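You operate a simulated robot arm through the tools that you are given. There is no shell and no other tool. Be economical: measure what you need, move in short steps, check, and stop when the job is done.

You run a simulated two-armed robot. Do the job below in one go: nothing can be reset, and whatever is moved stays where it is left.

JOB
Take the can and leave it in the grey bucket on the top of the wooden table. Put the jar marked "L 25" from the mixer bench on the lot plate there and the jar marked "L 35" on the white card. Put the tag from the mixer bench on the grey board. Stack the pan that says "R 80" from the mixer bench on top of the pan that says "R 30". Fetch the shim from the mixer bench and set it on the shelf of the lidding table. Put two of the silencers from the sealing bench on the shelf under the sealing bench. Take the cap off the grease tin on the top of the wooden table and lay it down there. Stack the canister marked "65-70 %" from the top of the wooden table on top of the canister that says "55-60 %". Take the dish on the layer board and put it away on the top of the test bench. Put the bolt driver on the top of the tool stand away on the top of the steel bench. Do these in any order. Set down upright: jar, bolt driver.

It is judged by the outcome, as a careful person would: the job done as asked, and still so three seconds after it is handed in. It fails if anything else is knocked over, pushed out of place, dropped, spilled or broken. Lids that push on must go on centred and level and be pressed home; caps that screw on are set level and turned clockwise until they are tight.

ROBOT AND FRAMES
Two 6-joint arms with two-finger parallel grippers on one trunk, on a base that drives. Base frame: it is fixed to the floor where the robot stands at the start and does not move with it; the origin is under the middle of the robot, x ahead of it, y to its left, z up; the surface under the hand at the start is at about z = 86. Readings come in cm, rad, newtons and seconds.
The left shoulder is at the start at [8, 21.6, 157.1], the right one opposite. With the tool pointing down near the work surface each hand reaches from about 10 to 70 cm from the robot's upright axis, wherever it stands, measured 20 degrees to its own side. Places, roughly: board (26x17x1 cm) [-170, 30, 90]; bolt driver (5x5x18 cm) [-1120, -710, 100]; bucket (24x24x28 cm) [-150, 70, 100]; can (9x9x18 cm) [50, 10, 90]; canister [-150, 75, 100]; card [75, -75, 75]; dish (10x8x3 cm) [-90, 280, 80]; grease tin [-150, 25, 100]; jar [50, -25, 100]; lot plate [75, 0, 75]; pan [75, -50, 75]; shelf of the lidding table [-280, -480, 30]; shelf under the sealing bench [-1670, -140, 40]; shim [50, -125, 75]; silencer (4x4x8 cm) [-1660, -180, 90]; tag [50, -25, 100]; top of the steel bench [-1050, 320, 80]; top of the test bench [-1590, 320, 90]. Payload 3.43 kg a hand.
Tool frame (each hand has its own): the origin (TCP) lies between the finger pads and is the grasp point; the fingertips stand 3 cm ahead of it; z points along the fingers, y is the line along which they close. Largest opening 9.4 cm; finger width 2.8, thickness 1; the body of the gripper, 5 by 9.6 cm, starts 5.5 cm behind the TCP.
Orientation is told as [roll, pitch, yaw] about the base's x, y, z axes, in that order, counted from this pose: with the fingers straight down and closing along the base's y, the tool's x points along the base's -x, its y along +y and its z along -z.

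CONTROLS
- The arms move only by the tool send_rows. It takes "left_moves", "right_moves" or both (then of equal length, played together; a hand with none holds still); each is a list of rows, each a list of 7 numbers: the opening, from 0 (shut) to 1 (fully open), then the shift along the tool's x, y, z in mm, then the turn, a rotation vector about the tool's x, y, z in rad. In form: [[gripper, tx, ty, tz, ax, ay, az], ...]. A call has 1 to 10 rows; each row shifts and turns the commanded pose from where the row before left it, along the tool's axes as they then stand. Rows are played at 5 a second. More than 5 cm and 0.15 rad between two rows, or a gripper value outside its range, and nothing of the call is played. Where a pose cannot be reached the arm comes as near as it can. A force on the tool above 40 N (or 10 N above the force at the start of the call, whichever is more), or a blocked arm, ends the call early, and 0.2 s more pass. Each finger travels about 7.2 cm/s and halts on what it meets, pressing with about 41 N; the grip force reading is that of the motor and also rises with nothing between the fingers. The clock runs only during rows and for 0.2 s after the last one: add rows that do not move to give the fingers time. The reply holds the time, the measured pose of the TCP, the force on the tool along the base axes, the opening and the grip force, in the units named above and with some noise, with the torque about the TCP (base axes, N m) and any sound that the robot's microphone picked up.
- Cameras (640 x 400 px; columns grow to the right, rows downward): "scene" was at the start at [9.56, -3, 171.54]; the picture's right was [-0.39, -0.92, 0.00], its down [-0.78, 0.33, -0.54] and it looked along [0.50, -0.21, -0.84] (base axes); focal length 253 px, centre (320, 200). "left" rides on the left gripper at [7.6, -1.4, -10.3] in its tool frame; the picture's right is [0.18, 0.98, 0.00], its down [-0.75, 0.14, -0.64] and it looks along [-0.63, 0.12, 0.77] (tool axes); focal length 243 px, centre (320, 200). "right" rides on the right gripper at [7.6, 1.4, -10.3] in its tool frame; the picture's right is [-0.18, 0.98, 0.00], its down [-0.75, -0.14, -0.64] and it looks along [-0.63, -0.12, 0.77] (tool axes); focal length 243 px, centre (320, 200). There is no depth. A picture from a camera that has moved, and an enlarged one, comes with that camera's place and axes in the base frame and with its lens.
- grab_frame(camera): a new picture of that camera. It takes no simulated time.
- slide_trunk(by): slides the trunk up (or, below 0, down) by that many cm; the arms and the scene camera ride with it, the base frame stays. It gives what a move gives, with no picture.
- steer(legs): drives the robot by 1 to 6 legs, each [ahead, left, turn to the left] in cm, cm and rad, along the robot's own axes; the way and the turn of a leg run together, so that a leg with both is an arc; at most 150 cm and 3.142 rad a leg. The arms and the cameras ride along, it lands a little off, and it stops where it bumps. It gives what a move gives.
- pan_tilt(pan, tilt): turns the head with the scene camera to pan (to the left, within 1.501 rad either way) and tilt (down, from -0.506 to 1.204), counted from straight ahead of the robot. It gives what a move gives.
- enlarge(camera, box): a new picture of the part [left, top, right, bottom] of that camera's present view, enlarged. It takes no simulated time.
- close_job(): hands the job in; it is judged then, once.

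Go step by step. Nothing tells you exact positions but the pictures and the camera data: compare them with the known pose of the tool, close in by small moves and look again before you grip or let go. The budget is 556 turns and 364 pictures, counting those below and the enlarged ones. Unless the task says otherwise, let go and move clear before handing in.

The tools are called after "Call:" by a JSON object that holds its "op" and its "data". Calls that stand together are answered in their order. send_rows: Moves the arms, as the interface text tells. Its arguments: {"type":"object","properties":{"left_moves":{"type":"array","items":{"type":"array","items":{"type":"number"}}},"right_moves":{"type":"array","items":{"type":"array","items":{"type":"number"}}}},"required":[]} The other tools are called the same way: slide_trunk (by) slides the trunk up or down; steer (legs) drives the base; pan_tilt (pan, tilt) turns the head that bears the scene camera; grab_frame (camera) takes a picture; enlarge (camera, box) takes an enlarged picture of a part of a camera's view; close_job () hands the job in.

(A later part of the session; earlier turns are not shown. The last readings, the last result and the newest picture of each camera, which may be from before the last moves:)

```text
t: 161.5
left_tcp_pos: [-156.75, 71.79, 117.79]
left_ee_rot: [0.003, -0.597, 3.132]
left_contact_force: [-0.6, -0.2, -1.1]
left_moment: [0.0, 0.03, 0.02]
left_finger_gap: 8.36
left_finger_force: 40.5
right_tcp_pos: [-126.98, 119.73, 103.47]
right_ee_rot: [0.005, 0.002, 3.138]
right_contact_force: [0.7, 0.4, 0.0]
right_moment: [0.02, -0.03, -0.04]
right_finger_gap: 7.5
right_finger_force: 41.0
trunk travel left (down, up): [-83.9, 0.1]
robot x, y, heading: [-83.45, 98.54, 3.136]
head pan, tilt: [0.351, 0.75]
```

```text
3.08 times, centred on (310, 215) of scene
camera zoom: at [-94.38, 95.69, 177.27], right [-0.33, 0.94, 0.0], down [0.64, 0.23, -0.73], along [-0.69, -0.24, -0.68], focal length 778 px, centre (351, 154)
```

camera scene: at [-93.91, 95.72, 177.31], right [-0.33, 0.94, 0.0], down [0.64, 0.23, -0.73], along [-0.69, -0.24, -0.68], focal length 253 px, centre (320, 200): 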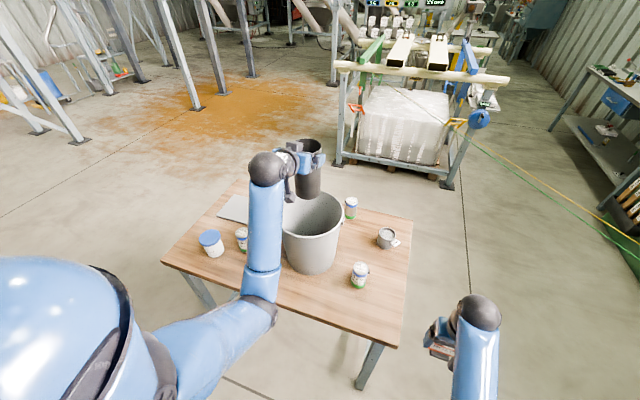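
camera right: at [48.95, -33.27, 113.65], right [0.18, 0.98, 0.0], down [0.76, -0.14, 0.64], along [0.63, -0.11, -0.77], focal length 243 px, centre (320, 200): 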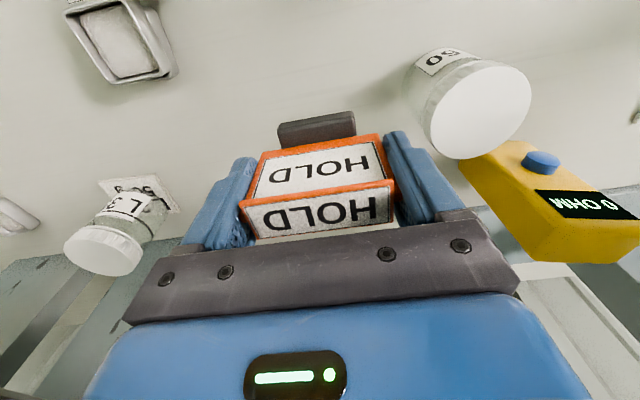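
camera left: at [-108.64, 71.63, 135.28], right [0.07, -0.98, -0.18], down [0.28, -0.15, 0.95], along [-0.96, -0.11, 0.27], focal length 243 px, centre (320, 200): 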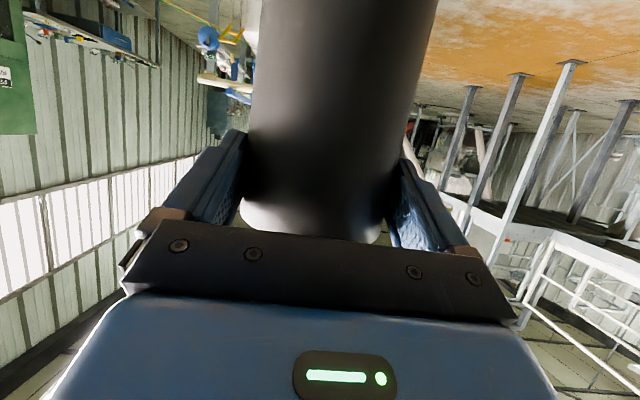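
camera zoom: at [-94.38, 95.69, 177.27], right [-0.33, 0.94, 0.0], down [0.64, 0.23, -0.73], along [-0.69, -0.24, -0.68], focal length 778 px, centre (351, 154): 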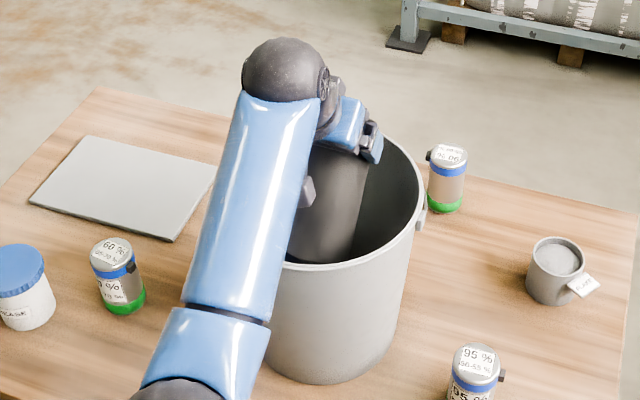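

Call:
{"op": "send_rows", "data": {"left_moves": [[0.5, 16, 0, -11, 0, 0, 0], [0.5, 17, 0, 25, 0, 0, 0], [0.5, 17, 0, 25, 0, 0, 0], [0.5, 0, 0, 0, 0, 0, 0]]}}

Call:
{"op": "enlarge", "data": {"camera": "scene", "box": [240, 150, 380, 280]}}

```text
t: 162.5
left_tcp_pos: [-154.75, 71.81, 111.68]
left_ee_rot: [0.004, -0.598, 3.132]
left_contact_force: [-0.7, 0.0, -1.6]
left_moment: [0.0, 0.03, 0.0]
left_finger_gap: 8.38
left_finger_force: 40.9
right_tcp_pos: [-127.06, 119.65, 103.44]
right_ee_rot: [0.005, 0.002, 3.138]
right_contact_force: [0.6, -0.1, -0.4]
right_moment: [0.0, 0.01, 0.0]
right_finger_gap: 7.54
right_finger_force: 41.0
trunk travel left (down, up): [-83.9, 0.1]
robot x, y, heading: [-83.45, 98.59, 3.129]
head pan, tilt: [0.351, 0.75]
```

```text
3.08 times, centred on (310, 215) of scene
camera zoom: at [-94.4, 95.7, 177.27], right [-0.33, 0.94, 0.0], down [0.64, 0.23, -0.73], along [-0.69, -0.24, -0.68], focal length 778 px, centre (351, 154)
```

zoom: 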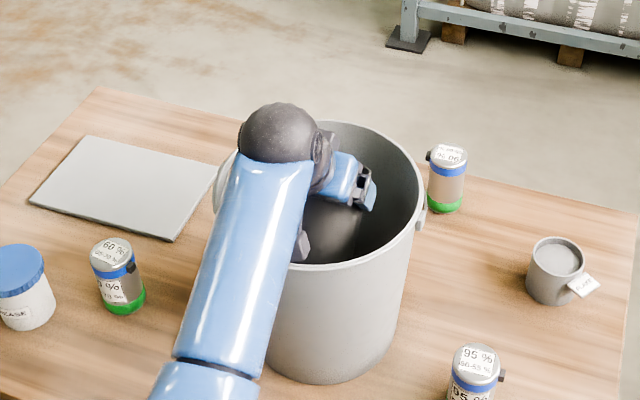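

Call:
{"op": "send_rows", "data": {"left_moves": [[0.5, 10, 0, 24, 0, 0.04, 0], [0.5, 12, 0, 22, 0, 0.04, 0], [0.5, 0, 0, 0, 0, 0, 0]]}}

Call:
{"op": "enlarge", "data": {"camera": "scene", "box": [240, 150, 380, 280]}}

```text
t: 163.0
left_tcp_pos: [-155.34, 71.65, 109.44]
left_ee_rot: [0.005, -0.559, 3.136]
left_contact_force: [3.9, 0.8, 13.7]
left_moment: [0.1, -1.79, 0.05]
left_finger_gap: 8.36
left_finger_force: 41.0
right_tcp_pos: [-126.81, 119.72, 103.44]
right_ee_rot: [0.007, 0.001, 3.14]
right_contact_force: [0.3, -0.1, -0.1]
right_moment: [0.02, 0.01, 0.01]
right_finger_gap: 7.53
right_finger_force: 40.3
trunk travel left (down, up): [-83.9, 0.1]
robot x, y, heading: [-83.43, 98.5, 3.134]
head pan, tilt: [0.351, 0.75]
stopped in row 2 (left hand): the force on the tool passed its limit at 51 N (the readings are from after the stop); the commanded pose is now the measured one
```

```text
3.08 times, centred on (310, 215) of scene
camera zoom: at [-93.93, 95.83, 177.31], right [-0.34, 0.94, 0.0], down [0.64, 0.23, -0.73], along [-0.69, -0.25, -0.68], focal length 778 px, centre (351, 154)
```

zoom: 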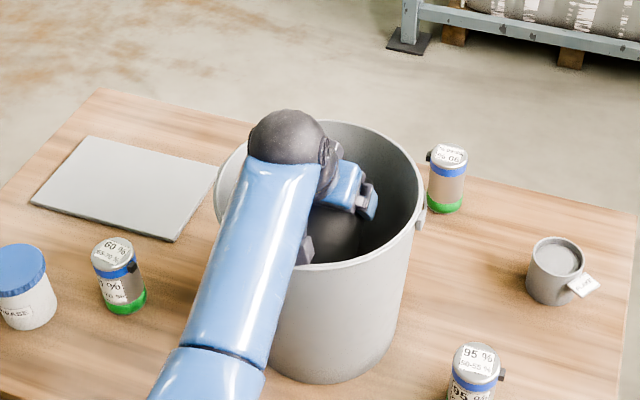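

Call:
{"op": "send_rows", "data": {"left_moves": [[0.5, -6, 0, -9, 0, 0, 0], [0.5, -17, 0, 11, 0, 0, 0], [0.5, 10, 0, 18, 0, 0, 0], [0.5, 0, 0, 0, 0, 0, 0]]}}

Call:
{"op": "enlarge", "data": {"camera": "scene", "box": [240, 150, 380, 280]}}

```text
t: 164.0
left_tcp_pos: [-157.89, 71.51, 107.92]
left_ee_rot: [0.003, -0.555, 3.135]
left_contact_force: [0.4, -0.3, -0.9]
left_moment: [0.01, 0.04, -0.03]
left_finger_gap: 8.35
left_finger_force: 40.6
right_tcp_pos: [-127.14, 119.62, 103.39]
right_ee_rot: [0.006, 0.001, 3.14]
right_contact_force: [-0.3, 0.4, -0.9]
right_moment: [0.02, 0.0, 0.0]
right_finger_gap: 7.56
right_finger_force: 41.1
trunk travel left (down, up): [-83.9, 0.1]
robot x, y, heading: [-83.94, 98.57, 3.132]
head pan, tilt: [0.351, 0.75]
```

```text
3.08 times, centred on (310, 215) of scene
camera zoom: at [-94.43, 95.63, 177.27], right [-0.34, 0.94, 0.0], down [0.64, 0.23, -0.73], along [-0.69, -0.24, -0.68], focal length 778 px, centre (351, 154)
```

zoom: 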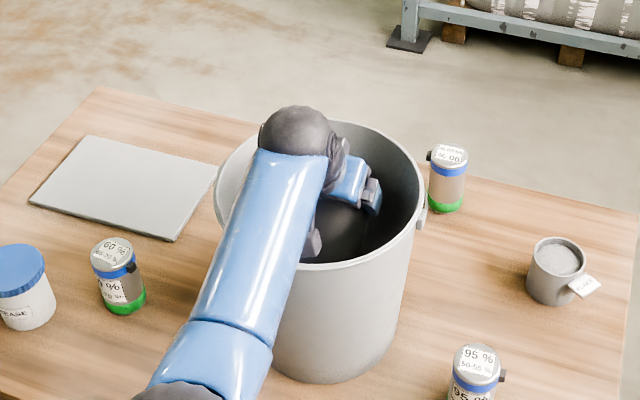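

Call:
{"op": "send_rows", "data": {"left_moves": [[0.5, 10, 0, 17, 0, 0, 0], [0.5, 10, 0, 17, 0, 0, 0], [0.5, 0, 0, 0, 0, 0, 0]]}}

Call:
{"op": "enlarge", "data": {"camera": "scene", "box": [240, 150, 380, 280]}}

```text
t: 164.8
left_tcp_pos: [-158.02, 71.58, 103.88]
left_ee_rot: [0.006, -0.553, 3.134]
left_contact_force: [-0.1, -0.1, -1.1]
left_moment: [0.02, 0.02, -0.01]
left_finger_gap: 8.37
left_finger_force: 40.8
right_tcp_pos: [-127.01, 119.68, 103.46]
right_ee_rot: [0.005, 0.002, 3.138]
right_contact_force: [0.2, -0.3, -1.2]
right_moment: [-0.01, -0.03, -0.02]
right_finger_gap: 7.55
right_finger_force: 41.1
trunk travel left (down, up): [-83.9, 0.1]
robot x, y, heading: [-83.88, 98.62, 3.133]
head pan, tilt: [0.351, 0.75]
```

```text
3.08 times, centred on (310, 215) of scene
camera zoom: at [-94.42, 95.68, 177.27], right [-0.34, 0.94, 0.0], down [0.64, 0.23, -0.73], along [-0.69, -0.24, -0.68], focal length 778 px, centre (351, 154)
```

zoom: 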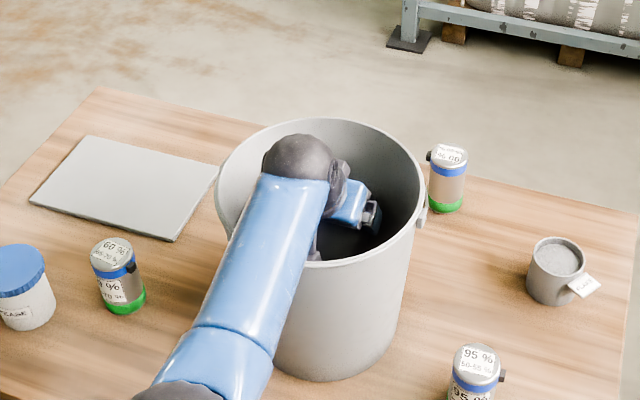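

Call:
{"op": "send_rows", "data": {"left_moves": [[0.75, 0, 0, 0, 0, 0, 0], [1, 0, 0, 0, 0, 0, 0], [1, 0, 0, 0, 0, 0, 0], [1, 0, 0, 0, 0, 0, 0], [1, -10, 0, -17, 0, 0, 0], [1, -20, 0, -34, 0, 0, 0], [1, -20, 0, -34, 0, 0, 0], [1, -20, 0, -34, 0, 0, 0], [1, 0, 0, 0, 0, 0, 0]]}}

Call:
{"op": "enlarge", "data": {"camera": "scene", "box": [240, 150, 380, 280]}}

```text
t: 166.8
left_tcp_pos: [-157.56, 71.73, 117.84]
left_ee_rot: [0.005, -0.555, 3.136]
left_contact_force: [-0.2, -0.2, 0.5]
left_moment: [-0.01, 0.01, 0.01]
left_finger_gap: 9.37
left_finger_force: 0.0
right_tcp_pos: [-127.02, 119.63, 103.42]
right_ee_rot: [0.007, 0.0, 3.139]
right_contact_force: [0.2, -0.3, 0.2]
right_moment: [-0.01, 0.0, 0.02]
right_finger_gap: 7.55
right_finger_force: 41.3
trunk travel left (down, up): [-83.9, 0.1]
robot x, y, heading: [-83.66, 99.15, 3.13]
head pan, tilt: [0.351, 0.75]
```

```text
3.08 times, centred on (310, 215) of scene
camera zoom: at [-94.4, 95.68, 177.27], right [-0.34, 0.94, 0.0], down [0.64, 0.23, -0.73], along [-0.69, -0.25, -0.68], focal length 778 px, centre (351, 154)
```

zoom: 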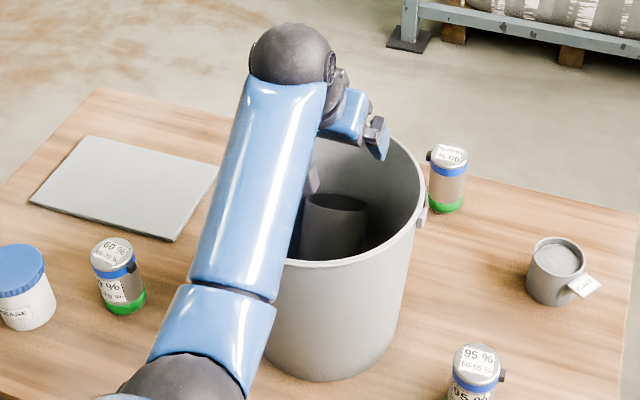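

Call:
{"op": "send_rows", "data": {"left_moves": [[1, 0, 0, 0, 0, -0.15, 0], [1, 0, 0, 0, 0, -0.15, 0], [1, -20, 0, -15, 0, -0.15, 0], [1, -20, 0, -10, 0, -0.15, 0], [1, 0, 0, 0, 0, 0, 0]]}}

Call:
{"op": "steer", "data": {"legs": [[-32, 0, 0]]}}

Call:
{"op": "grab_frame", "data": {"camera": "scene"}}

```text
t: 168.0
left_tcp_pos: [-157.94, 71.66, 122.6]
left_ee_rot: [0.01, -1.155, 3.128]
left_contact_force: [0.0, -0.4, 0.5]
left_moment: [0.03, -0.01, 0.02]
left_finger_gap: 9.41
left_finger_force: 0.1
right_tcp_pos: [-127.05, 119.63, 103.41]
right_ee_rot: [0.006, 0.001, 3.138]
right_contact_force: [-0.5, -0.9, -0.7]
right_moment: [-0.03, -0.01, 0.01]
right_finger_gap: 7.53
right_finger_force: 40.9
trunk travel left (down, up): [-83.9, 0.1]
robot x, y, heading: [-83.61, 98.79, 3.131]
head pan, tilt: [0.351, 0.75]
```

```text
t: 170.1
left_tcp_pos: [-126.71, 71.46, 122.4]
left_ee_rot: [0.01, -1.153, 3.125]
left_contact_force: [0.0, 0.0, -0.6]
left_moment: [-0.02, 0.03, 0.0]
left_finger_gap: 9.39
left_finger_force: 0.0
right_tcp_pos: [-95.57, 119.36, 103.4]
right_ee_rot: [0.003, 0.004, 3.135]
right_contact_force: [0.0, 0.9, -0.1]
right_moment: [-0.01, -0.03, 0.0]
right_finger_gap: 7.5
right_finger_force: 41.1
trunk travel left (down, up): [-83.9, 0.1]
robot x, y, heading: [-51.79, 98.35, 3.132]
head pan, tilt: [0.351, 0.75]
```

```text
242 pictures are left
camera scene: at [-63.14, 95.38, 177.24], right [-0.33, 0.94, 0.0], down [0.65, 0.23, -0.73], along [-0.69, -0.24, -0.68], focal length 253 px, centre (320, 200)
```

scene: 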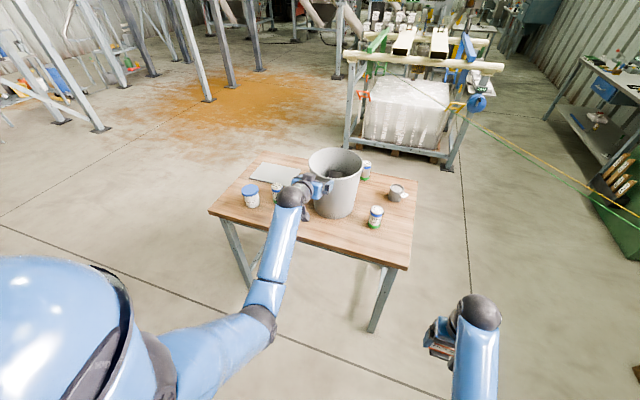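

Call:
{"op": "steer", "data": {"legs": [[0, 93, 0]]}}

Call:
{"op": "pan_tilt", "data": {"pan": -0.35, "tilt": 0.75}}

Call:
{"op": "enlarge", "data": {"camera": "scene", "box": [200, 120, 440, 270]}}

```text
t: 175.0
left_tcp_pos: [-127.3, -20.99, 122.61]
left_ee_rot: [0.013, -1.151, 3.124]
left_contact_force: [-0.4, 0.3, 0.4]
left_moment: [0.03, 0.02, 0.03]
left_finger_gap: 9.38
left_finger_force: 0.1
right_tcp_pos: [-96.26, 26.8, 103.46]
right_ee_rot: [0.006, 0.001, 3.138]
right_contact_force: [-0.6, 0.2, -0.6]
right_moment: [0.04, -0.01, 0.01]
right_finger_gap: 7.52
right_finger_force: 40.6
trunk travel left (down, up): [-83.9, 0.1]
robot x, y, heading: [-53.09, 6.09, 3.133]
head pan, tilt: [0.351, 0.75]
```

```text
t: 176.1
left_tcp_pos: [-127.34, -21.31, 122.62]
left_ee_rot: [0.009, -1.152, 3.126]
left_contact_force: [-0.4, 0.4, 0.4]
left_moment: [-0.01, 0.03, 0.03]
left_finger_gap: 9.4
left_finger_force: 0.0
right_tcp_pos: [-96.34, 26.76, 103.31]
right_ee_rot: [0.004, 0.001, 3.138]
right_contact_force: [-0.8, 0.6, -1.0]
right_moment: [-0.01, 0.02, -0.02]
right_finger_gap: 7.54
right_finger_force: 41.0
trunk travel left (down, up): [-83.9, 0.1]
robot x, y, heading: [-52.64, 5.59, 3.141]
head pan, tilt: [-0.351, 0.75]
```

```text
2.67 times, centred on (320, 195) of scene
camera zoom: at [-63.6, 8.44, 177.27], right [0.35, 0.94, 0.0], down [0.64, -0.24, -0.73], along [-0.68, 0.26, -0.68], focal length 674 px, centre (320, 213)
```

zoom: 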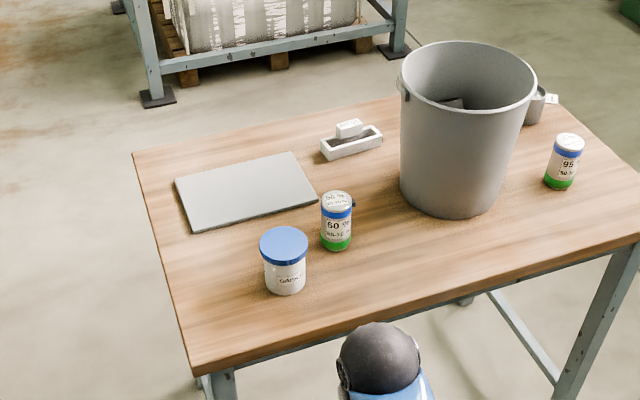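

Call:
{"op": "steer", "data": {"legs": [[0, 4.5, 0], [43, 0, 0]]}}

Call:
{"op": "send_rows", "data": {"right_moves": [[0.4, -45, 0, 0, 0, 0, 0], [0.4, -45, 0, 0, 0, 0, 0], [0.4, -45, 0, 0, 0, 0, 0], [0.4, -45, 0, 0, 0, 0, 0], [0.4, -45, 0, 0, 0, 0, 0], [0.4, 0, 0, 0, 0, 0, 0]]}}

Call:
{"op": "grab_frame", "data": {"camera": "right"}}

Call:
{"op": "grab_frame", "data": {"camera": "scene"}}

```text
t: 179.2
left_tcp_pos: [-169.78, -25.27, 122.71]
left_ee_rot: [0.014, -1.154, 3.128]
left_contact_force: [0.6, -0.3, 0.2]
left_moment: [-0.01, 0.0, 0.0]
left_finger_gap: 9.39
left_finger_force: 0.0
right_tcp_pos: [-138.86, 22.61, 103.47]
right_ee_rot: [0.005, 0.001, 3.14]
right_contact_force: [-0.2, 0.4, -0.4]
right_moment: [0.01, 0.02, 0.01]
right_finger_gap: 7.53
right_finger_force: 41.1
trunk travel left (down, up): [-83.9, 0.1]
robot x, y, heading: [-95.72, 1.59, 3.133]
head pan, tilt: [-0.351, 0.75]
```

```text
t: 180.6
left_tcp_pos: [-169.93, -25.33, 122.59]
left_ee_rot: [0.012, -1.152, 3.127]
left_contact_force: [0.0, 0.5, -0.1]
left_moment: [0.01, 0.0, -0.02]
left_finger_gap: 9.42
left_finger_force: 0.1
right_tcp_pos: [-161.53, 22.73, 103.51]
right_ee_rot: [0.005, 0.003, 3.138]
right_contact_force: [0.4, -0.1, 0.2]
right_moment: [0.02, 0.01, -0.01]
right_finger_gap: 7.51
right_finger_force: 41.1
trunk travel left (down, up): [-83.9, 0.1]
robot x, y, heading: [-95.38, 1.59, 3.132]
head pan, tilt: [-0.351, 0.75]
```

```text
240 pictures are left
camera right: at [-153.85, 21.28, 113.73], right [-0.19, -0.98, 0.0], down [-0.75, 0.15, 0.64], along [-0.63, 0.12, -0.77], focal length 243 px, centre (320, 200)
```

right: 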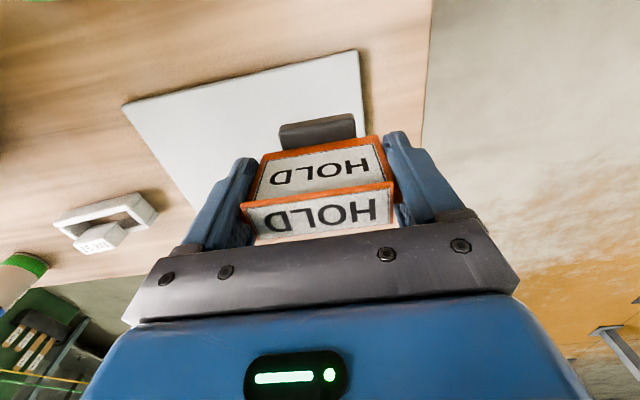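

```text
239 pictures are left
camera scene: at [-106.37, 4.38, 177.28], right [0.35, 0.94, 0.0], down [0.64, -0.24, -0.73], along [-0.68, 0.26, -0.68], focal length 253 px, centre (320, 200)
```

scene: 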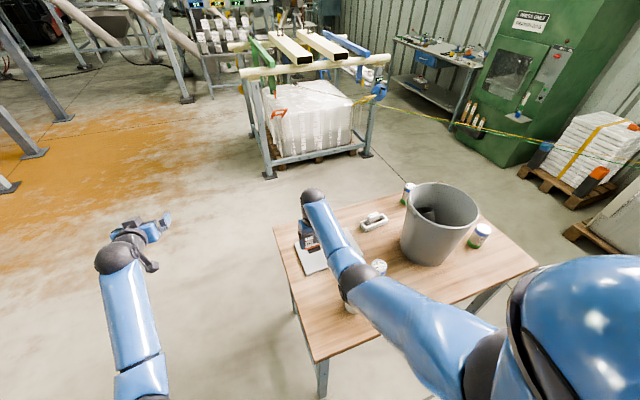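

Call:
{"op": "send_rows", "data": {"right_moves": [[0.4, -25, -18, 0, 0, 0, 0], [0.4, -20, -18, 0, 0, 0, 0], [0.4, 0, 0, 45, 0, 0, 0], [0.4, 0, 0, 45, 0, 0, 0], [0.4, 0, 0, 12, 0, 0, 0], [0.4, 0, 0, 0, 0, 0, 0]]}}

Call:
{"op": "grab_frame", "data": {"camera": "right"}}

```text
t: 182.0
left_tcp_pos: [-170.1, -25.36, 122.47]
left_ee_rot: [0.012, -1.152, 3.129]
left_contact_force: [0.3, -0.1, -0.2]
left_moment: [0.04, 0.01, 0.02]
left_finger_gap: 9.39
left_finger_force: 0.1
right_tcp_pos: [-162.2, 26.0, 95.1]
right_ee_rot: [0.006, 0.002, 3.139]
right_contact_force: [-0.6, 0.2, -0.9]
right_moment: [0.03, -0.01, 0.01]
right_finger_gap: 7.53
right_finger_force: 40.8
right hand out of reach, approached as far as the arm can: row 3, 4, 5
trunk travel left (down, up): [-83.9, 0.1]
robot x, y, heading: [-96.12, 1.8, 3.137]
head pan, tilt: [-0.351, 0.75]
```

```text
238 pictures are left
camera right: at [-154.53, 24.65, 105.41], right [-0.19, -0.98, 0.0], down [-0.75, 0.15, 0.64], along [-0.63, 0.12, -0.77], focal length 243 px, centre (320, 200)
```

right: 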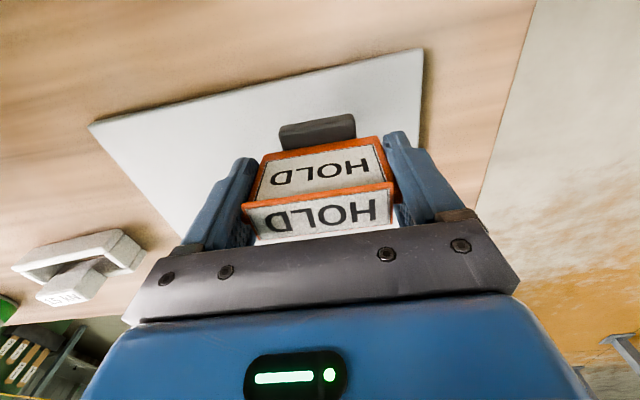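

Call:
{"op": "steer", "data": {"legs": [[2.5, 0, 0]]}}

Call:
{"op": "send_rows", "data": {"right_moves": [[0.4, 0, 0, 20, 0, 0, 0], [0.4, 0, 0, 0, 0, 0, 0]]}}

```text
t: 182.8
left_tcp_pos: [-171.98, -25.32, 122.94]
left_ee_rot: [0.012, -1.157, 3.128]
left_contact_force: [0.2, 0.1, 0.1]
left_moment: [0.01, 0.02, 0.02]
left_finger_gap: 9.42
left_finger_force: 0.0
right_tcp_pos: [-164.25, 25.99, 95.45]
right_ee_rot: [0.005, -0.004, 3.138]
right_contact_force: [0.2, -0.5, -1.1]
right_moment: [0.0, 0.07, -0.04]
right_finger_gap: 7.54
right_finger_force: 40.8
trunk travel left (down, up): [-83.9, 0.1]
robot x, y, heading: [-97.96, 1.34, 3.131]
head pan, tilt: [-0.351, 0.75]
```

```text
t: 183.4
left_tcp_pos: [-172.65, -25.34, 122.49]
left_ee_rot: [0.01, -1.152, 3.127]
left_contact_force: [-1.0, -0.4, 0.0]
left_moment: [0.0, -0.01, 0.03]
left_finger_gap: 9.39
left_finger_force: 0.1
right_tcp_pos: [-163.83, 26.04, 93.54]
right_ee_rot: [0.007, 0.003, 3.138]
right_contact_force: [0.2, -0.1, -0.6]
right_moment: [0.01, 0.0, 0.01]
right_finger_gap: 7.54
right_finger_force: 41.7
right hand out of reach, approached as far as the arm can: row 1
trunk travel left (down, up): [-83.9, 0.1]
robot x, y, heading: [-98.17, 1.98, 3.132]
head pan, tilt: [-0.351, 0.75]
```

Call:
{"op": "slide_trunk", "data": {"by": -0.9}}

Call:
{"op": "enlarge", "data": {"camera": "right", "box": [220, 80, 440, 220]}}

```text
t: 184.0
left_tcp_pos: [-172.68, -25.24, 121.56]
left_ee_rot: [0.009, -1.151, 3.129]
left_contact_force: [-0.3, -0.8, 0.5]
left_moment: [0.02, 0.03, 0.01]
left_finger_gap: 9.41
left_finger_force: 0.1
right_tcp_pos: [-163.84, 26.06, 92.7]
right_ee_rot: [0.005, 0.004, 3.139]
right_contact_force: [0.3, -0.4, 0.5]
right_moment: [0.01, 0.01, 0.03]
right_finger_gap: 7.51
right_finger_force: 40.8
trunk travel left (down, up): [-83.0, 1.0]
robot x, y, heading: [-98.0, 1.6, 3.135]
head pan, tilt: [-0.351, 0.75]
```

```text
2.86 times, centred on (330, 150) of right
camera zoom: at [-156.23, 24.63, 102.99], right [-0.19, -0.98, 0.0], down [-0.76, 0.15, 0.64], along [-0.63, 0.12, -0.77], focal length 693 px, centre (291, 343)
```

zoom: 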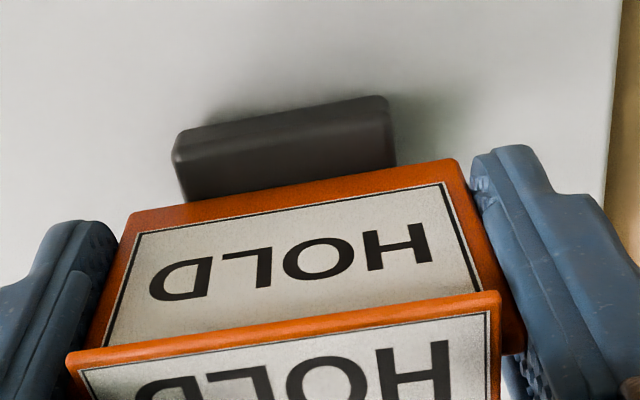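

Call:
{"op": "slide_trunk", "data": {"by": -0.3}}

Call:
{"op": "slide_trunk", "data": {"by": -0.2}}

```text
t: 184.5
left_tcp_pos: [-172.61, -25.42, 121.28]
left_ee_rot: [0.011, -1.152, 3.127]
left_contact_force: [-0.6, 0.2, 0.5]
left_moment: [0.02, -0.01, 0.01]
left_finger_gap: 9.39
left_finger_force: 0.0
right_tcp_pos: [-163.8, 26.02, 92.43]
right_ee_rot: [0.006, 0.003, 3.138]
right_contact_force: [-0.4, 0.0, -0.3]
right_moment: [0.02, 0.0, 0.0]
right_finger_gap: 7.53
right_finger_force: 41.1
trunk travel left (down, up): [-82.7, 1.3]
robot x, y, heading: [-98.35, 1.88, 3.13]
head pan, tilt: [-0.351, 0.75]
```

```text
t: 185.0
left_tcp_pos: [-172.51, -25.39, 121.21]
left_ee_rot: [0.01, -1.153, 3.128]
left_contact_force: [-0.5, 0.2, -1.2]
left_moment: [-0.03, -0.02, 0.0]
left_finger_gap: 9.41
left_finger_force: 0.0
right_tcp_pos: [-163.7, 25.86, 92.41]
right_ee_rot: [0.004, -0.001, 3.141]
right_contact_force: [0.5, -0.2, 6.1]
right_moment: [0.19, -0.09, -0.01]
right_finger_gap: 7.54
right_finger_force: 40.6
trunk travel left (down, up): [-82.5, 1.5]
robot x, y, heading: [-97.8, 1.48, 3.133]
head pan, tilt: [-0.351, 0.75]
```

Contact with the board. Release and rise.

Call:
{"op": "send_rows", "data": {"right_moves": [[0.9, 0, 0, 0, 0, 0, 0], [1, 0, 0, 0, 0, 0, 0], [1, 0, 0, 0, 0, 0, 0], [1, 0, 0, -30, 0, 0, 0], [1, 0, 0, -45, 0, 0, 0], [1, 0, 0, -30, 0, 0, 0], [1, 0, 0, 0, 0, 0, 0]]}}

Call:
{"op": "grab_frame", "data": {"camera": "right"}}

```text
t: 186.6
left_tcp_pos: [-172.54, -25.35, 121.11]
left_ee_rot: [0.011, -1.154, 3.127]
left_contact_force: [0.7, 0.4, 0.3]
left_moment: [-0.02, -0.02, 0.0]
left_finger_gap: 9.41
left_finger_force: 0.0
right_tcp_pos: [-168.12, 26.21, 100.78]
right_ee_rot: [0.006, 0.004, 3.138]
right_contact_force: [-0.2, 0.5, -0.2]
right_moment: [-0.03, -0.01, -0.04]
right_finger_gap: 9.42
right_finger_force: 0.0
right hand out of reach, approached as far as the arm can: row 4, 5, 6
trunk travel left (down, up): [-82.5, 1.5]
robot x, y, heading: [-98.29, 2.0, 3.131]
head pan, tilt: [-0.351, 0.75]
```

```text
236 pictures are left
camera right: at [-160.36, 24.92, 110.98], right [-0.19, -0.98, 0.0], down [-0.76, 0.15, 0.64], along [-0.63, 0.12, -0.77], focal length 243 px, centre (320, 200)
```

right: 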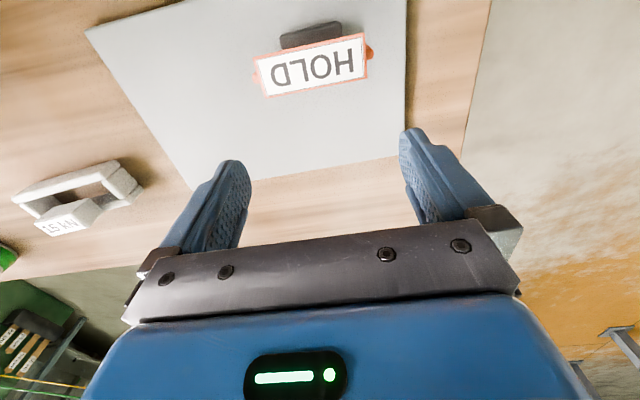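

Call:
{"op": "slide_trunk", "data": {"by": 1.4}}

Call:
{"op": "steer", "data": {"legs": [[-30, 0, 0], [0, -29, 0]]}}

Call:
{"op": "pan_tilt", "data": {"pan": -0.05, "tilt": 0.95}}

Call:
{"op": "grab_frame", "data": {"camera": "scene"}}

```text
t: 187.2
left_tcp_pos: [-172.46, -25.21, 122.65]
left_ee_rot: [0.01, -1.155, 3.127]
left_contact_force: [-0.3, -0.4, 0.1]
left_moment: [-0.01, 0.01, -0.01]
left_finger_gap: 9.41
left_finger_force: 0.0
right_tcp_pos: [-167.96, 26.31, 102.13]
right_ee_rot: [0.004, 0.005, 3.138]
right_contact_force: [-0.2, -0.3, 0.6]
right_moment: [-0.03, 0.0, -0.01]
right_finger_gap: 9.4
right_finger_force: 0.0
trunk travel left (down, up): [-83.9, 0.1]
robot x, y, heading: [-98.02, 1.38, 3.133]
head pan, tilt: [-0.351, 0.75]
```

```text
t: 190.9
left_tcp_pos: [-142.13, 3.19, 122.55]
left_ee_rot: [0.001, -1.154, 3.133]
left_contact_force: [0.0, 0.3, -0.1]
left_moment: [0.01, 0.03, 0.01]
left_finger_gap: 9.39
left_finger_force: 0.0
right_tcp_pos: [-137.54, 54.76, 102.14]
right_ee_rot: [0.003, 0.004, 3.135]
right_contact_force: [1.0, -0.6, 0.7]
right_moment: [0.04, 0.0, 0.06]
right_finger_gap: 9.41
right_finger_force: 0.0
trunk travel left (down, up): [-83.9, 0.1]
robot x, y, heading: [-67.63, 30.47, 3.133]
head pan, tilt: [-0.351, 0.75]
```

```text
t: 191.7
left_tcp_pos: [-142.12, 3.56, 122.6]
left_ee_rot: [0.009, -1.153, 3.126]
left_contact_force: [-1.1, -0.6, 0.5]
left_moment: [0.05, 0.02, 0.0]
left_finger_gap: 9.42
left_finger_force: 0.1
right_tcp_pos: [-137.45, 55.02, 102.02]
right_ee_rot: [0.005, 0.003, 3.137]
right_contact_force: [0.3, -0.2, 0.1]
right_moment: [-0.01, -0.01, 0.01]
right_finger_gap: 9.42
right_finger_force: 0.0
trunk travel left (down, up): [-83.9, 0.1]
robot x, y, heading: [-67.84, 30.15, 3.133]
head pan, tilt: [-0.051, 0.949]
```

```text
235 pictures are left
camera scene: at [-77.87, 30.43, 175.72], right [0.06, 1.0, 0.0], down [0.81, -0.05, -0.58], along [-0.58, 0.04, -0.81], focal length 253 px, centre (320, 200)
```

scene: 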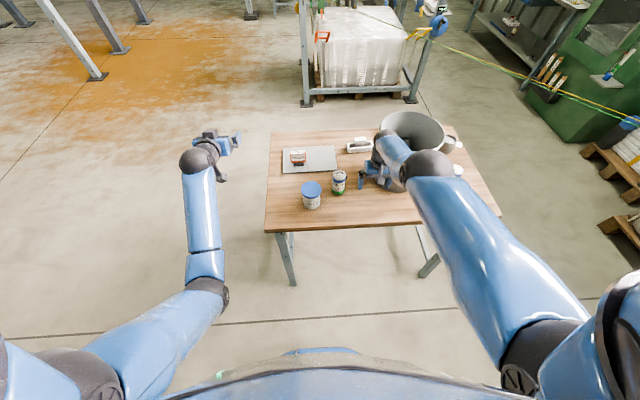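

Call:
{"op": "enlarge", "data": {"camera": "scene", "box": [270, 130, 370, 230]}}

```text
4.00 times, centred on (320, 180) of scene
camera zoom: at [-77.87, 30.43, 175.72], right [0.06, 1.0, 0.0], down [0.81, -0.05, -0.58], along [-0.58, 0.04, -0.81], focal length 1011 px, centre (320, 280)
```

zoom: 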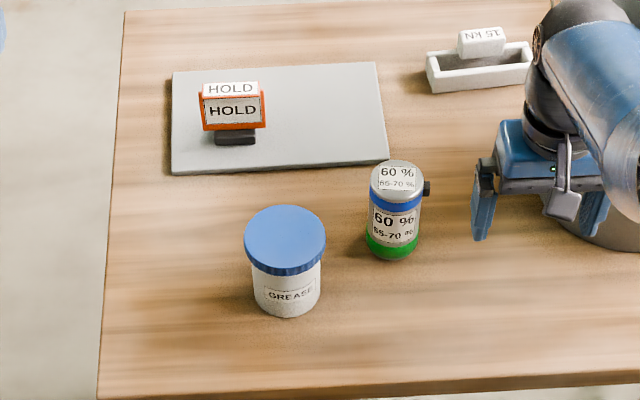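

Call:
{"op": "send_rows", "data": {"left_moves": [[1, 16, 0, -36, 0, 0, 0], [1, 16, 0, -36, 0, 0, 0], [1, 16, 0, -36, 0, 0, 0], [1, 16, 0, -36, 0, 0, 0], [1, 0, 0, 0, 0.114, 0, 0.051], [1, 0, 0, 0, 0.114, 0, 0.051], [1, 0, 0, 0, 0.114, 0, 0.051], [1, 0, 0, 0, 0.114, 0, 0.051]]}}

Call:
{"op": "send_rows", "data": {"left_moves": [[1, 43, 0, 19, 0, 0, 0], [1, 43, 0, 19, 0, 0, 0], [1, 43, 0, 19, 0, 0, 0], [1, 43, 0, 19, 0, 0, 0], [1, 43, 0, 19, 0, 0, 0], [1, 43, 0, 19, 0, 0, 0], [1, 40, 0, 17, 0, 0, 0], [1, 0, 0, 0, 0, 0, 0]]}}

Call:
{"op": "grab_frame", "data": {"camera": "left"}}

```text
t: 193.5
left_tcp_pos: [-126.34, 3.39, 122.43]
left_ee_rot: [0.012, -1.15, 2.622]
left_contact_force: [1.1, 0.5, -0.4]
left_moment: [-0.05, -0.02, 0.0]
left_finger_gap: 9.4
left_finger_force: 0.0
right_tcp_pos: [-137.39, 55.02, 102.14]
right_ee_rot: [0.005, 0.003, 3.134]
right_contact_force: [-0.2, 0.3, -1.2]
right_moment: [0.01, -0.01, 0.05]
right_finger_gap: 9.4
right_finger_force: 0.1
trunk travel left (down, up): [-83.9, 0.1]
robot x, y, heading: [-67.88, 30.19, 3.132]
head pan, tilt: [-0.051, 0.949]
```

```text
t: 195.3
left_tcp_pos: [-126.42, 2.98, 89.89]
left_ee_rot: [0.014, -1.151, 2.623]
left_contact_force: [0.1, 0.8, 0.0]
left_moment: [-0.01, -0.03, 0.04]
left_finger_gap: 9.41
left_finger_force: 0.0
right_tcp_pos: [-137.27, 55.01, 102.08]
right_ee_rot: [0.004, 0.004, 3.134]
right_contact_force: [0.3, -0.3, 0.6]
right_moment: [-0.01, -0.04, 0.02]
right_finger_gap: 9.41
right_finger_force: 0.1
trunk travel left (down, up): [-83.9, 0.1]
robot x, y, heading: [-67.69, 30.12, 3.132]
head pan, tilt: [-0.051, 0.949]
```

```text
233 pictures are left
camera left: at [-114.79, -1.8, 87.13], right [-0.41, -0.9, -0.16], down [0.18, -0.25, 0.95], along [-0.89, 0.36, 0.26], focal length 243 px, centre (320, 200)
```

left: 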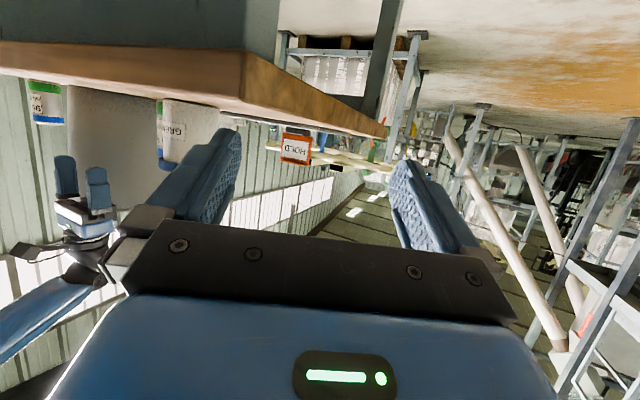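

Call:
{"op": "send_rows", "data": {"left_moves": [[1, -10, -45, -4, 0, 0, 0], [1, 0, -45, 0, 0, 0, 0], [1, 0, -45, 0, 0, 0, 0], [1, 0, -45, 0, 0, 0, 0], [1, -19, 0, 42, 0, 0, 0], [1, -19, 0, 42, 0, 0, 0], [1, -19, 0, 42, 0, 0, 0], [1, 0, 0, 0, 0, 0, 0]]}}

Call:
{"op": "grab_frame", "data": {"camera": "left"}}

```text
t: 197.1
left_tcp_pos: [-129.51, 25.74, 91.1]
left_ee_rot: [0.011, -1.151, 2.623]
left_contact_force: [0.5, -0.5, -0.3]
left_moment: [0.03, 0.02, 0.01]
left_finger_gap: 9.44
left_finger_force: 0.1
right_tcp_pos: [-137.27, 55.06, 102.09]
right_ee_rot: [0.005, 0.004, 3.135]
right_contact_force: [-0.3, -0.4, 0.0]
right_moment: [-0.01, -0.03, 0.01]
right_finger_gap: 9.37
right_finger_force: 0.1
trunk travel left (down, up): [-83.9, 0.1]
robot x, y, heading: [-67.75, 30.07, 3.129]
head pan, tilt: [-0.051, 0.949]
```

```text
232 pictures are left
camera left: at [-117.95, 20.8, 88.3], right [-0.41, -0.9, -0.16], down [0.18, -0.25, 0.95], along [-0.89, 0.36, 0.26], focal length 243 px, centre (320, 200)
```

left: 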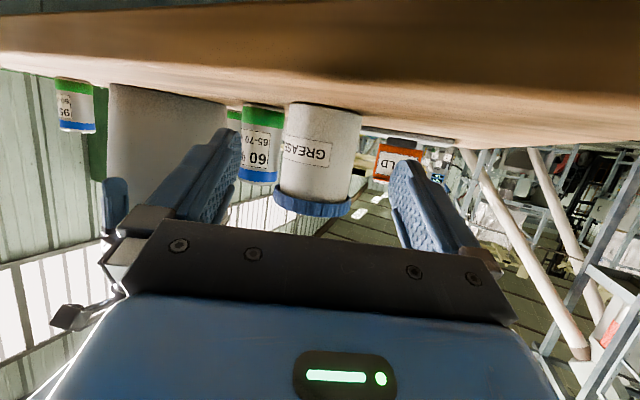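

Call:
{"op": "send_rows", "data": {"left_moves": [[1, -19, 5, 42, 0, 0, 0], [1, -19, 4, 43, 0, 0, 0], [1, 0, 0, 0, 0, 0, 0]]}}

Call:
{"op": "grab_frame", "data": {"camera": "left"}}

Call:
{"op": "enlarge", "data": {"camera": "scene", "box": [250, 140, 390, 240]}}

```text
t: 197.9
left_tcp_pos: [-136.64, 28.3, 91.83]
left_ee_rot: [0.012, -1.151, 2.623]
left_contact_force: [0.0, 0.2, 1.1]
left_moment: [0.0, 0.01, 0.0]
left_finger_gap: 9.4
left_finger_force: 0.0
left hand out of reach, approached as far as the arm can: row 2
right_tcp_pos: [-137.28, 55.0, 102.26]
right_ee_rot: [0.004, 0.001, 3.135]
right_contact_force: [0.4, 0.1, -0.2]
right_moment: [-0.02, 0.01, 0.01]
right_finger_gap: 9.4
right_finger_force: 0.1
trunk travel left (down, up): [-83.9, 0.1]
robot x, y, heading: [-67.46, 29.93, 3.125]
head pan, tilt: [-0.051, 0.949]
```

```text
231 pictures are left
camera left: at [-125.05, 23.5, 88.99], right [-0.41, -0.9, -0.16], down [0.18, -0.26, 0.95], along [-0.89, 0.36, 0.27], focal length 243 px, centre (320, 200)
```

left: 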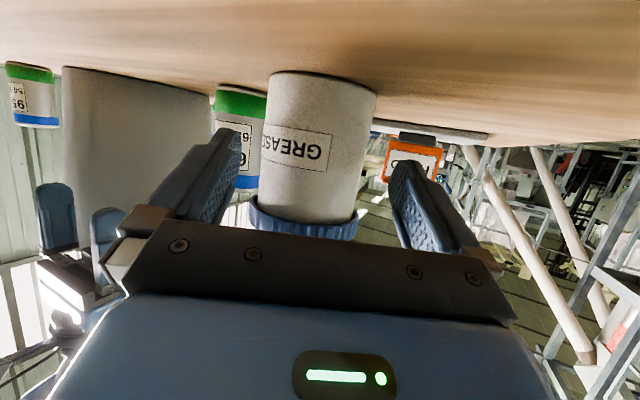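

```text
4.00 times, centred on (320, 190) of scene
camera zoom: at [-77.61, 30.37, 175.74], right [0.06, 1.0, 0.0], down [0.81, -0.05, -0.58], along [-0.58, 0.04, -0.81], focal length 1011 px, centre (320, 240)
```

zoom: 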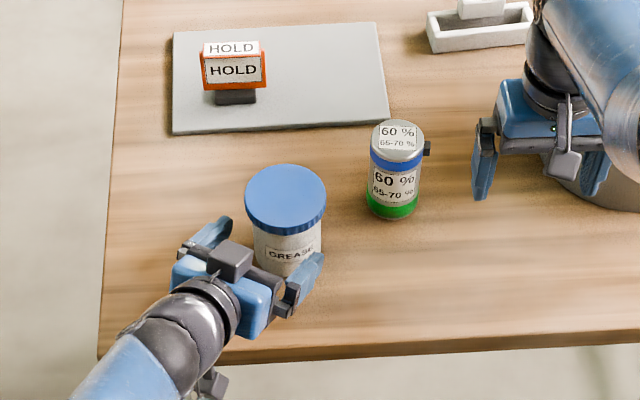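

Call:
{"op": "send_rows", "data": {"left_moves": [[1, 12, -16, -26, 0, 0, 0], [1, 0, 0, 0, 0, 0, 0]], "right_moves": [[1, 0, 40, 0, 0, 0, 0], [1, 0, 0, 0, 0, 0, 0]]}}

Call:
{"op": "steer", "data": {"legs": [[3.5, 0, 0]]}}

Call:
{"op": "grab_frame", "data": {"camera": "left"}}

```text
t: 198.5
left_tcp_pos: [-133.51, 28.43, 91.59]
left_ee_rot: [0.012, -1.151, 2.624]
left_contact_force: [0.0, -0.2, -0.2]
left_moment: [0.0, 0.03, 0.04]
left_finger_gap: 9.4
left_finger_force: 0.1
right_tcp_pos: [-137.36, 51.03, 102.23]
right_ee_rot: [0.004, 0.005, 3.135]
right_contact_force: [1.4, 0.3, 0.1]
right_moment: [-0.01, -0.02, 0.0]
right_finger_gap: 9.39
right_finger_force: 0.0
trunk travel left (down, up): [-83.9, 0.1]
robot x, y, heading: [-67.56, 30.05, 3.128]
head pan, tilt: [-0.051, 0.949]
```

```text
t: 199.3
left_tcp_pos: [-136.36, 28.53, 92.0]
left_ee_rot: [0.021, -1.156, 2.614]
left_contact_force: [1.0, -0.5, -0.2]
left_moment: [-0.02, 0.0, -0.01]
left_finger_gap: 9.39
left_finger_force: 0.1
right_tcp_pos: [-140.35, 51.11, 102.61]
right_ee_rot: [0.006, -0.002, 3.135]
right_contact_force: [0.1, 0.4, 1.0]
right_moment: [-0.03, 0.06, -0.02]
right_finger_gap: 9.39
right_finger_force: 0.1
trunk travel left (down, up): [-83.9, 0.1]
robot x, y, heading: [-71.12, 30.11, 3.131]
head pan, tilt: [-0.051, 0.949]
```

```text
229 pictures are left
camera left: at [-124.8, 23.67, 89.19], right [-0.41, -0.9, -0.16], down [0.18, -0.25, 0.95], along [-0.89, 0.36, 0.27], focal length 243 px, centre (320, 200)
```

left: 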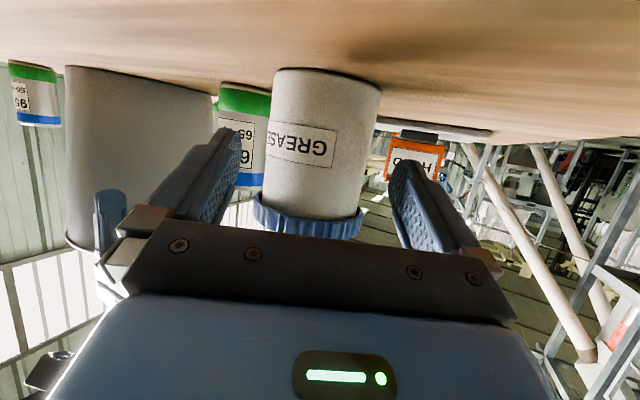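

Call:
{"op": "send_rows", "data": {"left_moves": [[1, 3, 0, 18, 0, 0, 0], [0.85, 0, 0, 0, 0, 0, 0], [0.65, 0, 0, 0, 0, 0, 0], [0.45, 0, 0, 0, 0, 0, 0], [0.4, 0, 0, 0, 0, 0, 0], [0.4, 0, 0, 0, 0, 0, 0]]}}

Call:
{"op": "grab_frame", "data": {"camera": "left"}}

Call:
{"op": "enlarge", "data": {"camera": "scene", "box": [250, 140, 390, 240]}}

```text
t: 200.7
left_tcp_pos: [-138.14, 29.41, 90.66]
left_ee_rot: [0.013, -1.15, 2.624]
left_contact_force: [0.1, 0.3, -3.8]
left_moment: [-0.03, -0.1, 0.0]
left_finger_gap: 7.02
left_finger_force: 40.8
right_tcp_pos: [-140.76, 51.04, 102.14]
right_ee_rot: [0.004, 0.004, 3.134]
right_contact_force: [-0.7, 0.2, 0.1]
right_moment: [0.0, 0.03, 0.01]
right_finger_gap: 9.41
right_finger_force: 0.0
trunk travel left (down, up): [-83.9, 0.1]
robot x, y, heading: [-71.2, 30.42, 3.13]
head pan, tilt: [-0.051, 0.949]
```

```text
228 pictures are left
camera left: at [-126.64, 24.43, 87.81], right [-0.41, -0.9, -0.16], down [0.18, -0.25, 0.95], along [-0.89, 0.36, 0.26], focal length 243 px, centre (320, 200)
```

left: 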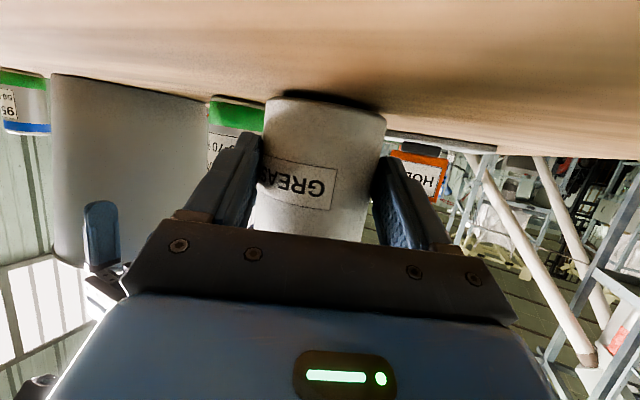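

```text
4.00 times, centred on (320, 190) of scene
camera zoom: at [-81.21, 30.54, 175.73], right [0.06, 1.0, 0.0], down [0.81, -0.05, -0.58], along [-0.58, 0.04, -0.81], focal length 1011 px, centre (320, 240)
```

zoom: 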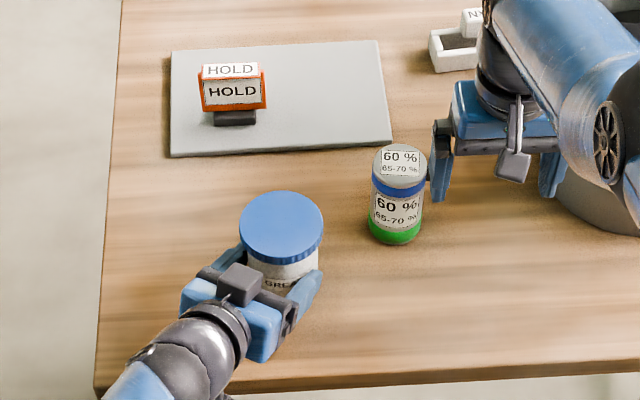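

Call:
{"op": "send_rows", "data": {"right_moves": [[1, 4, 42, 0, 0, 0, 0], [1, 4, 42, 0, 0, 0, 0], [1, 4, 42, 0, 0, 0, 0], [1, 0, 42, 0, 0, 0, 0], [1, 0, 39, 0, 0, 0, 0], [1, 0, 0, 0, 0, 0, 0]]}}

Call:
{"op": "grab_frame", "data": {"camera": "right"}}

Call:
{"op": "enlarge", "data": {"camera": "scene", "box": [250, 140, 390, 240]}}

```text
t: 202.1
left_tcp_pos: [-138.37, 29.19, 90.52]
left_ee_rot: [0.012, -1.152, 2.623]
left_contact_force: [-1.1, 0.3, -3.7]
left_moment: [-0.06, -0.11, -0.02]
left_finger_gap: 6.94
left_finger_force: 41.4
right_tcp_pos: [-137.8, 31.0, 103.05]
right_ee_rot: [0.006, 0.004, 3.134]
right_contact_force: [0.2, 0.1, 0.3]
right_moment: [-0.04, -0.02, -0.03]
right_finger_gap: 9.42
right_finger_force: 0.1
right hand out of reach, approached as far as the arm can: row 4, 5
trunk travel left (down, up): [-83.9, 0.1]
robot x, y, heading: [-70.9, 30.56, 3.126]
head pan, tilt: [-0.051, 0.949]
```

```text
226 pictures are left
camera right: at [-130.17, 29.59, 113.35], right [-0.19, -0.98, 0.0], down [-0.76, 0.15, 0.64], along [-0.63, 0.12, -0.77], focal length 243 px, centre (320, 200)
```

right: 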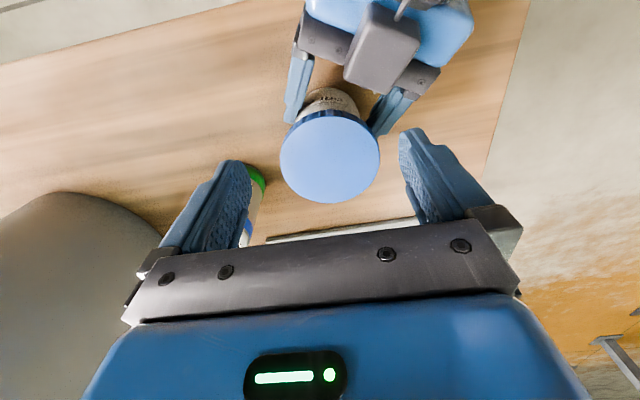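

```text
4.00 times, centred on (320, 190) of scene
camera zoom: at [-81.36, 30.54, 175.71], right [0.06, 1.0, 0.0], down [0.81, -0.05, -0.58], along [-0.58, 0.04, -0.81], focal length 1011 px, centre (320, 240)
```

zoom: 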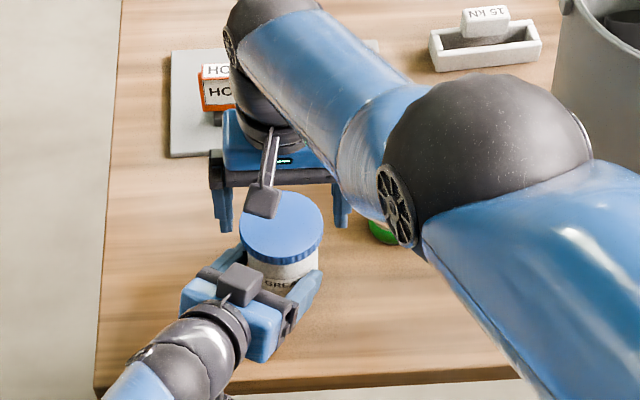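

Call:
{"op": "send_rows", "data": {"right_moves": [[1, -25, 3, 0, 0, 0, 0], [1, 0, 0, 0, 0, 0, 0]]}}

```text
t: 202.7
left_tcp_pos: [-138.3, 29.37, 90.43]
left_ee_rot: [0.011, -1.15, 2.626]
left_contact_force: [0.0, -0.1, -3.2]
left_moment: [-0.06, -0.08, 0.02]
left_finger_gap: 6.98
left_finger_force: 40.6
right_tcp_pos: [-138.55, 31.36, 104.03]
right_ee_rot: [0.006, 0.004, 3.133]
right_contact_force: [0.7, 1.0, -0.1]
right_moment: [-0.01, -0.03, -0.01]
right_finger_gap: 9.36
right_finger_force: 0.0
right hand out of reach, approached as far as the arm can: row 1
trunk travel left (down, up): [-83.9, 0.1]
robot x, y, heading: [-71.14, 30.46, 3.129]
head pan, tilt: [-0.051, 0.949]
```

Call:
{"op": "send_rows", "data": {"left_moves": [[0.7, 0, 0, 0, 0, 0, 0], [1, 0, 0, 0, 0, 0, 0], [1, 0, 0, 0, 0, 0, 0], [1, 16, 0, -36, 0, 0, 0], [1, 16, 0, -36, 0, 0, 0], [1, 16, 0, -36, 0, 0, 0], [1, 0, 0, 0, 0, 0, 0]]}}

Call:
{"op": "steer", "data": {"legs": [[0, 12, 0], [6, 0, 0]]}}

Call:
{"op": "grab_frame", "data": {"camera": "left"}}

Call:
{"op": "grab_frame", "data": {"camera": "right"}}

```text
t: 204.3
left_tcp_pos: [-127.93, 23.6, 90.62]
left_ee_rot: [0.012, -1.15, 2.624]
left_contact_force: [0.1, -0.5, 0.2]
left_moment: [-0.01, 0.02, 0.02]
left_finger_gap: 9.4
left_finger_force: 0.1
right_tcp_pos: [-138.35, 31.44, 103.94]
right_ee_rot: [0.006, 0.005, 3.135]
right_contact_force: [-0.5, -0.2, -0.5]
right_moment: [-0.01, 0.0, 0.01]
right_finger_gap: 9.38
right_finger_force: 0.0
trunk travel left (down, up): [-83.9, 0.1]
robot x, y, heading: [-71.37, 30.36, 3.129]
head pan, tilt: [-0.051, 0.949]
```

```text
t: 206.1
left_tcp_pos: [-132.9, 11.91, 91.28]
left_ee_rot: [0.028, -1.158, 2.61]
left_contact_force: [1.0, -0.4, 0.8]
left_moment: [0.01, 0.0, 0.05]
left_finger_gap: 9.4
left_finger_force: 0.1
right_tcp_pos: [-143.42, 19.73, 104.79]
right_ee_rot: [0.008, -0.005, 3.136]
right_contact_force: [1.1, 0.1, -0.2]
right_moment: [-0.02, 0.15, 0.01]
right_finger_gap: 9.39
right_finger_force: 0.2
trunk travel left (down, up): [-83.9, 0.1]
robot x, y, heading: [-77.2, 18.61, 3.129]
head pan, tilt: [-0.051, 0.949]
```

```text
224 pictures are left
camera left: at [-121.36, 7.01, 88.33], right [-0.41, -0.9, -0.16], down [0.19, -0.25, 0.95], along [-0.89, 0.36, 0.27], focal length 243 px, centre (320, 200)
```

left: 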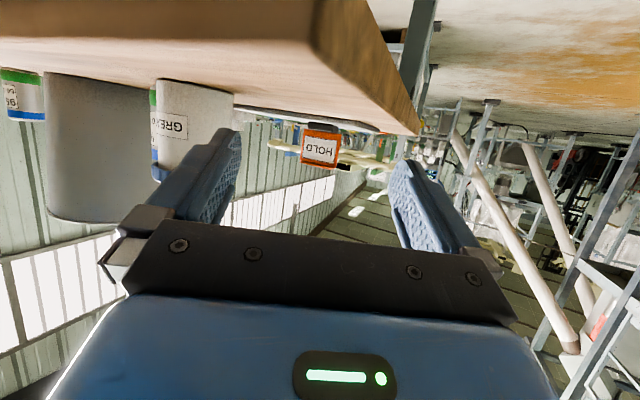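

```text
223 pictures are left
camera right: at [-135.63, 18.42, 114.91], right [-0.19, -0.98, 0.01], down [-0.75, 0.15, 0.65], along [-0.63, 0.12, -0.76], focal length 243 px, centre (320, 200)
```

right: 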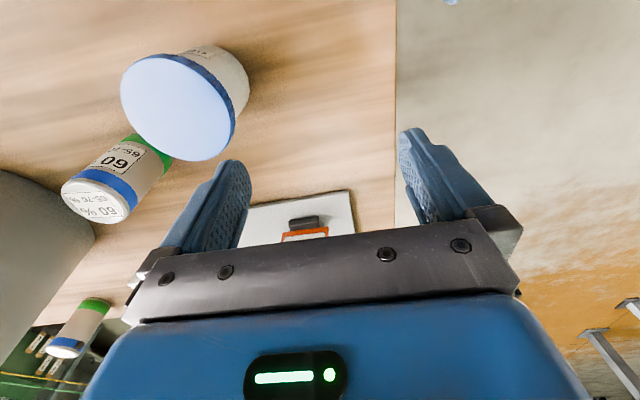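

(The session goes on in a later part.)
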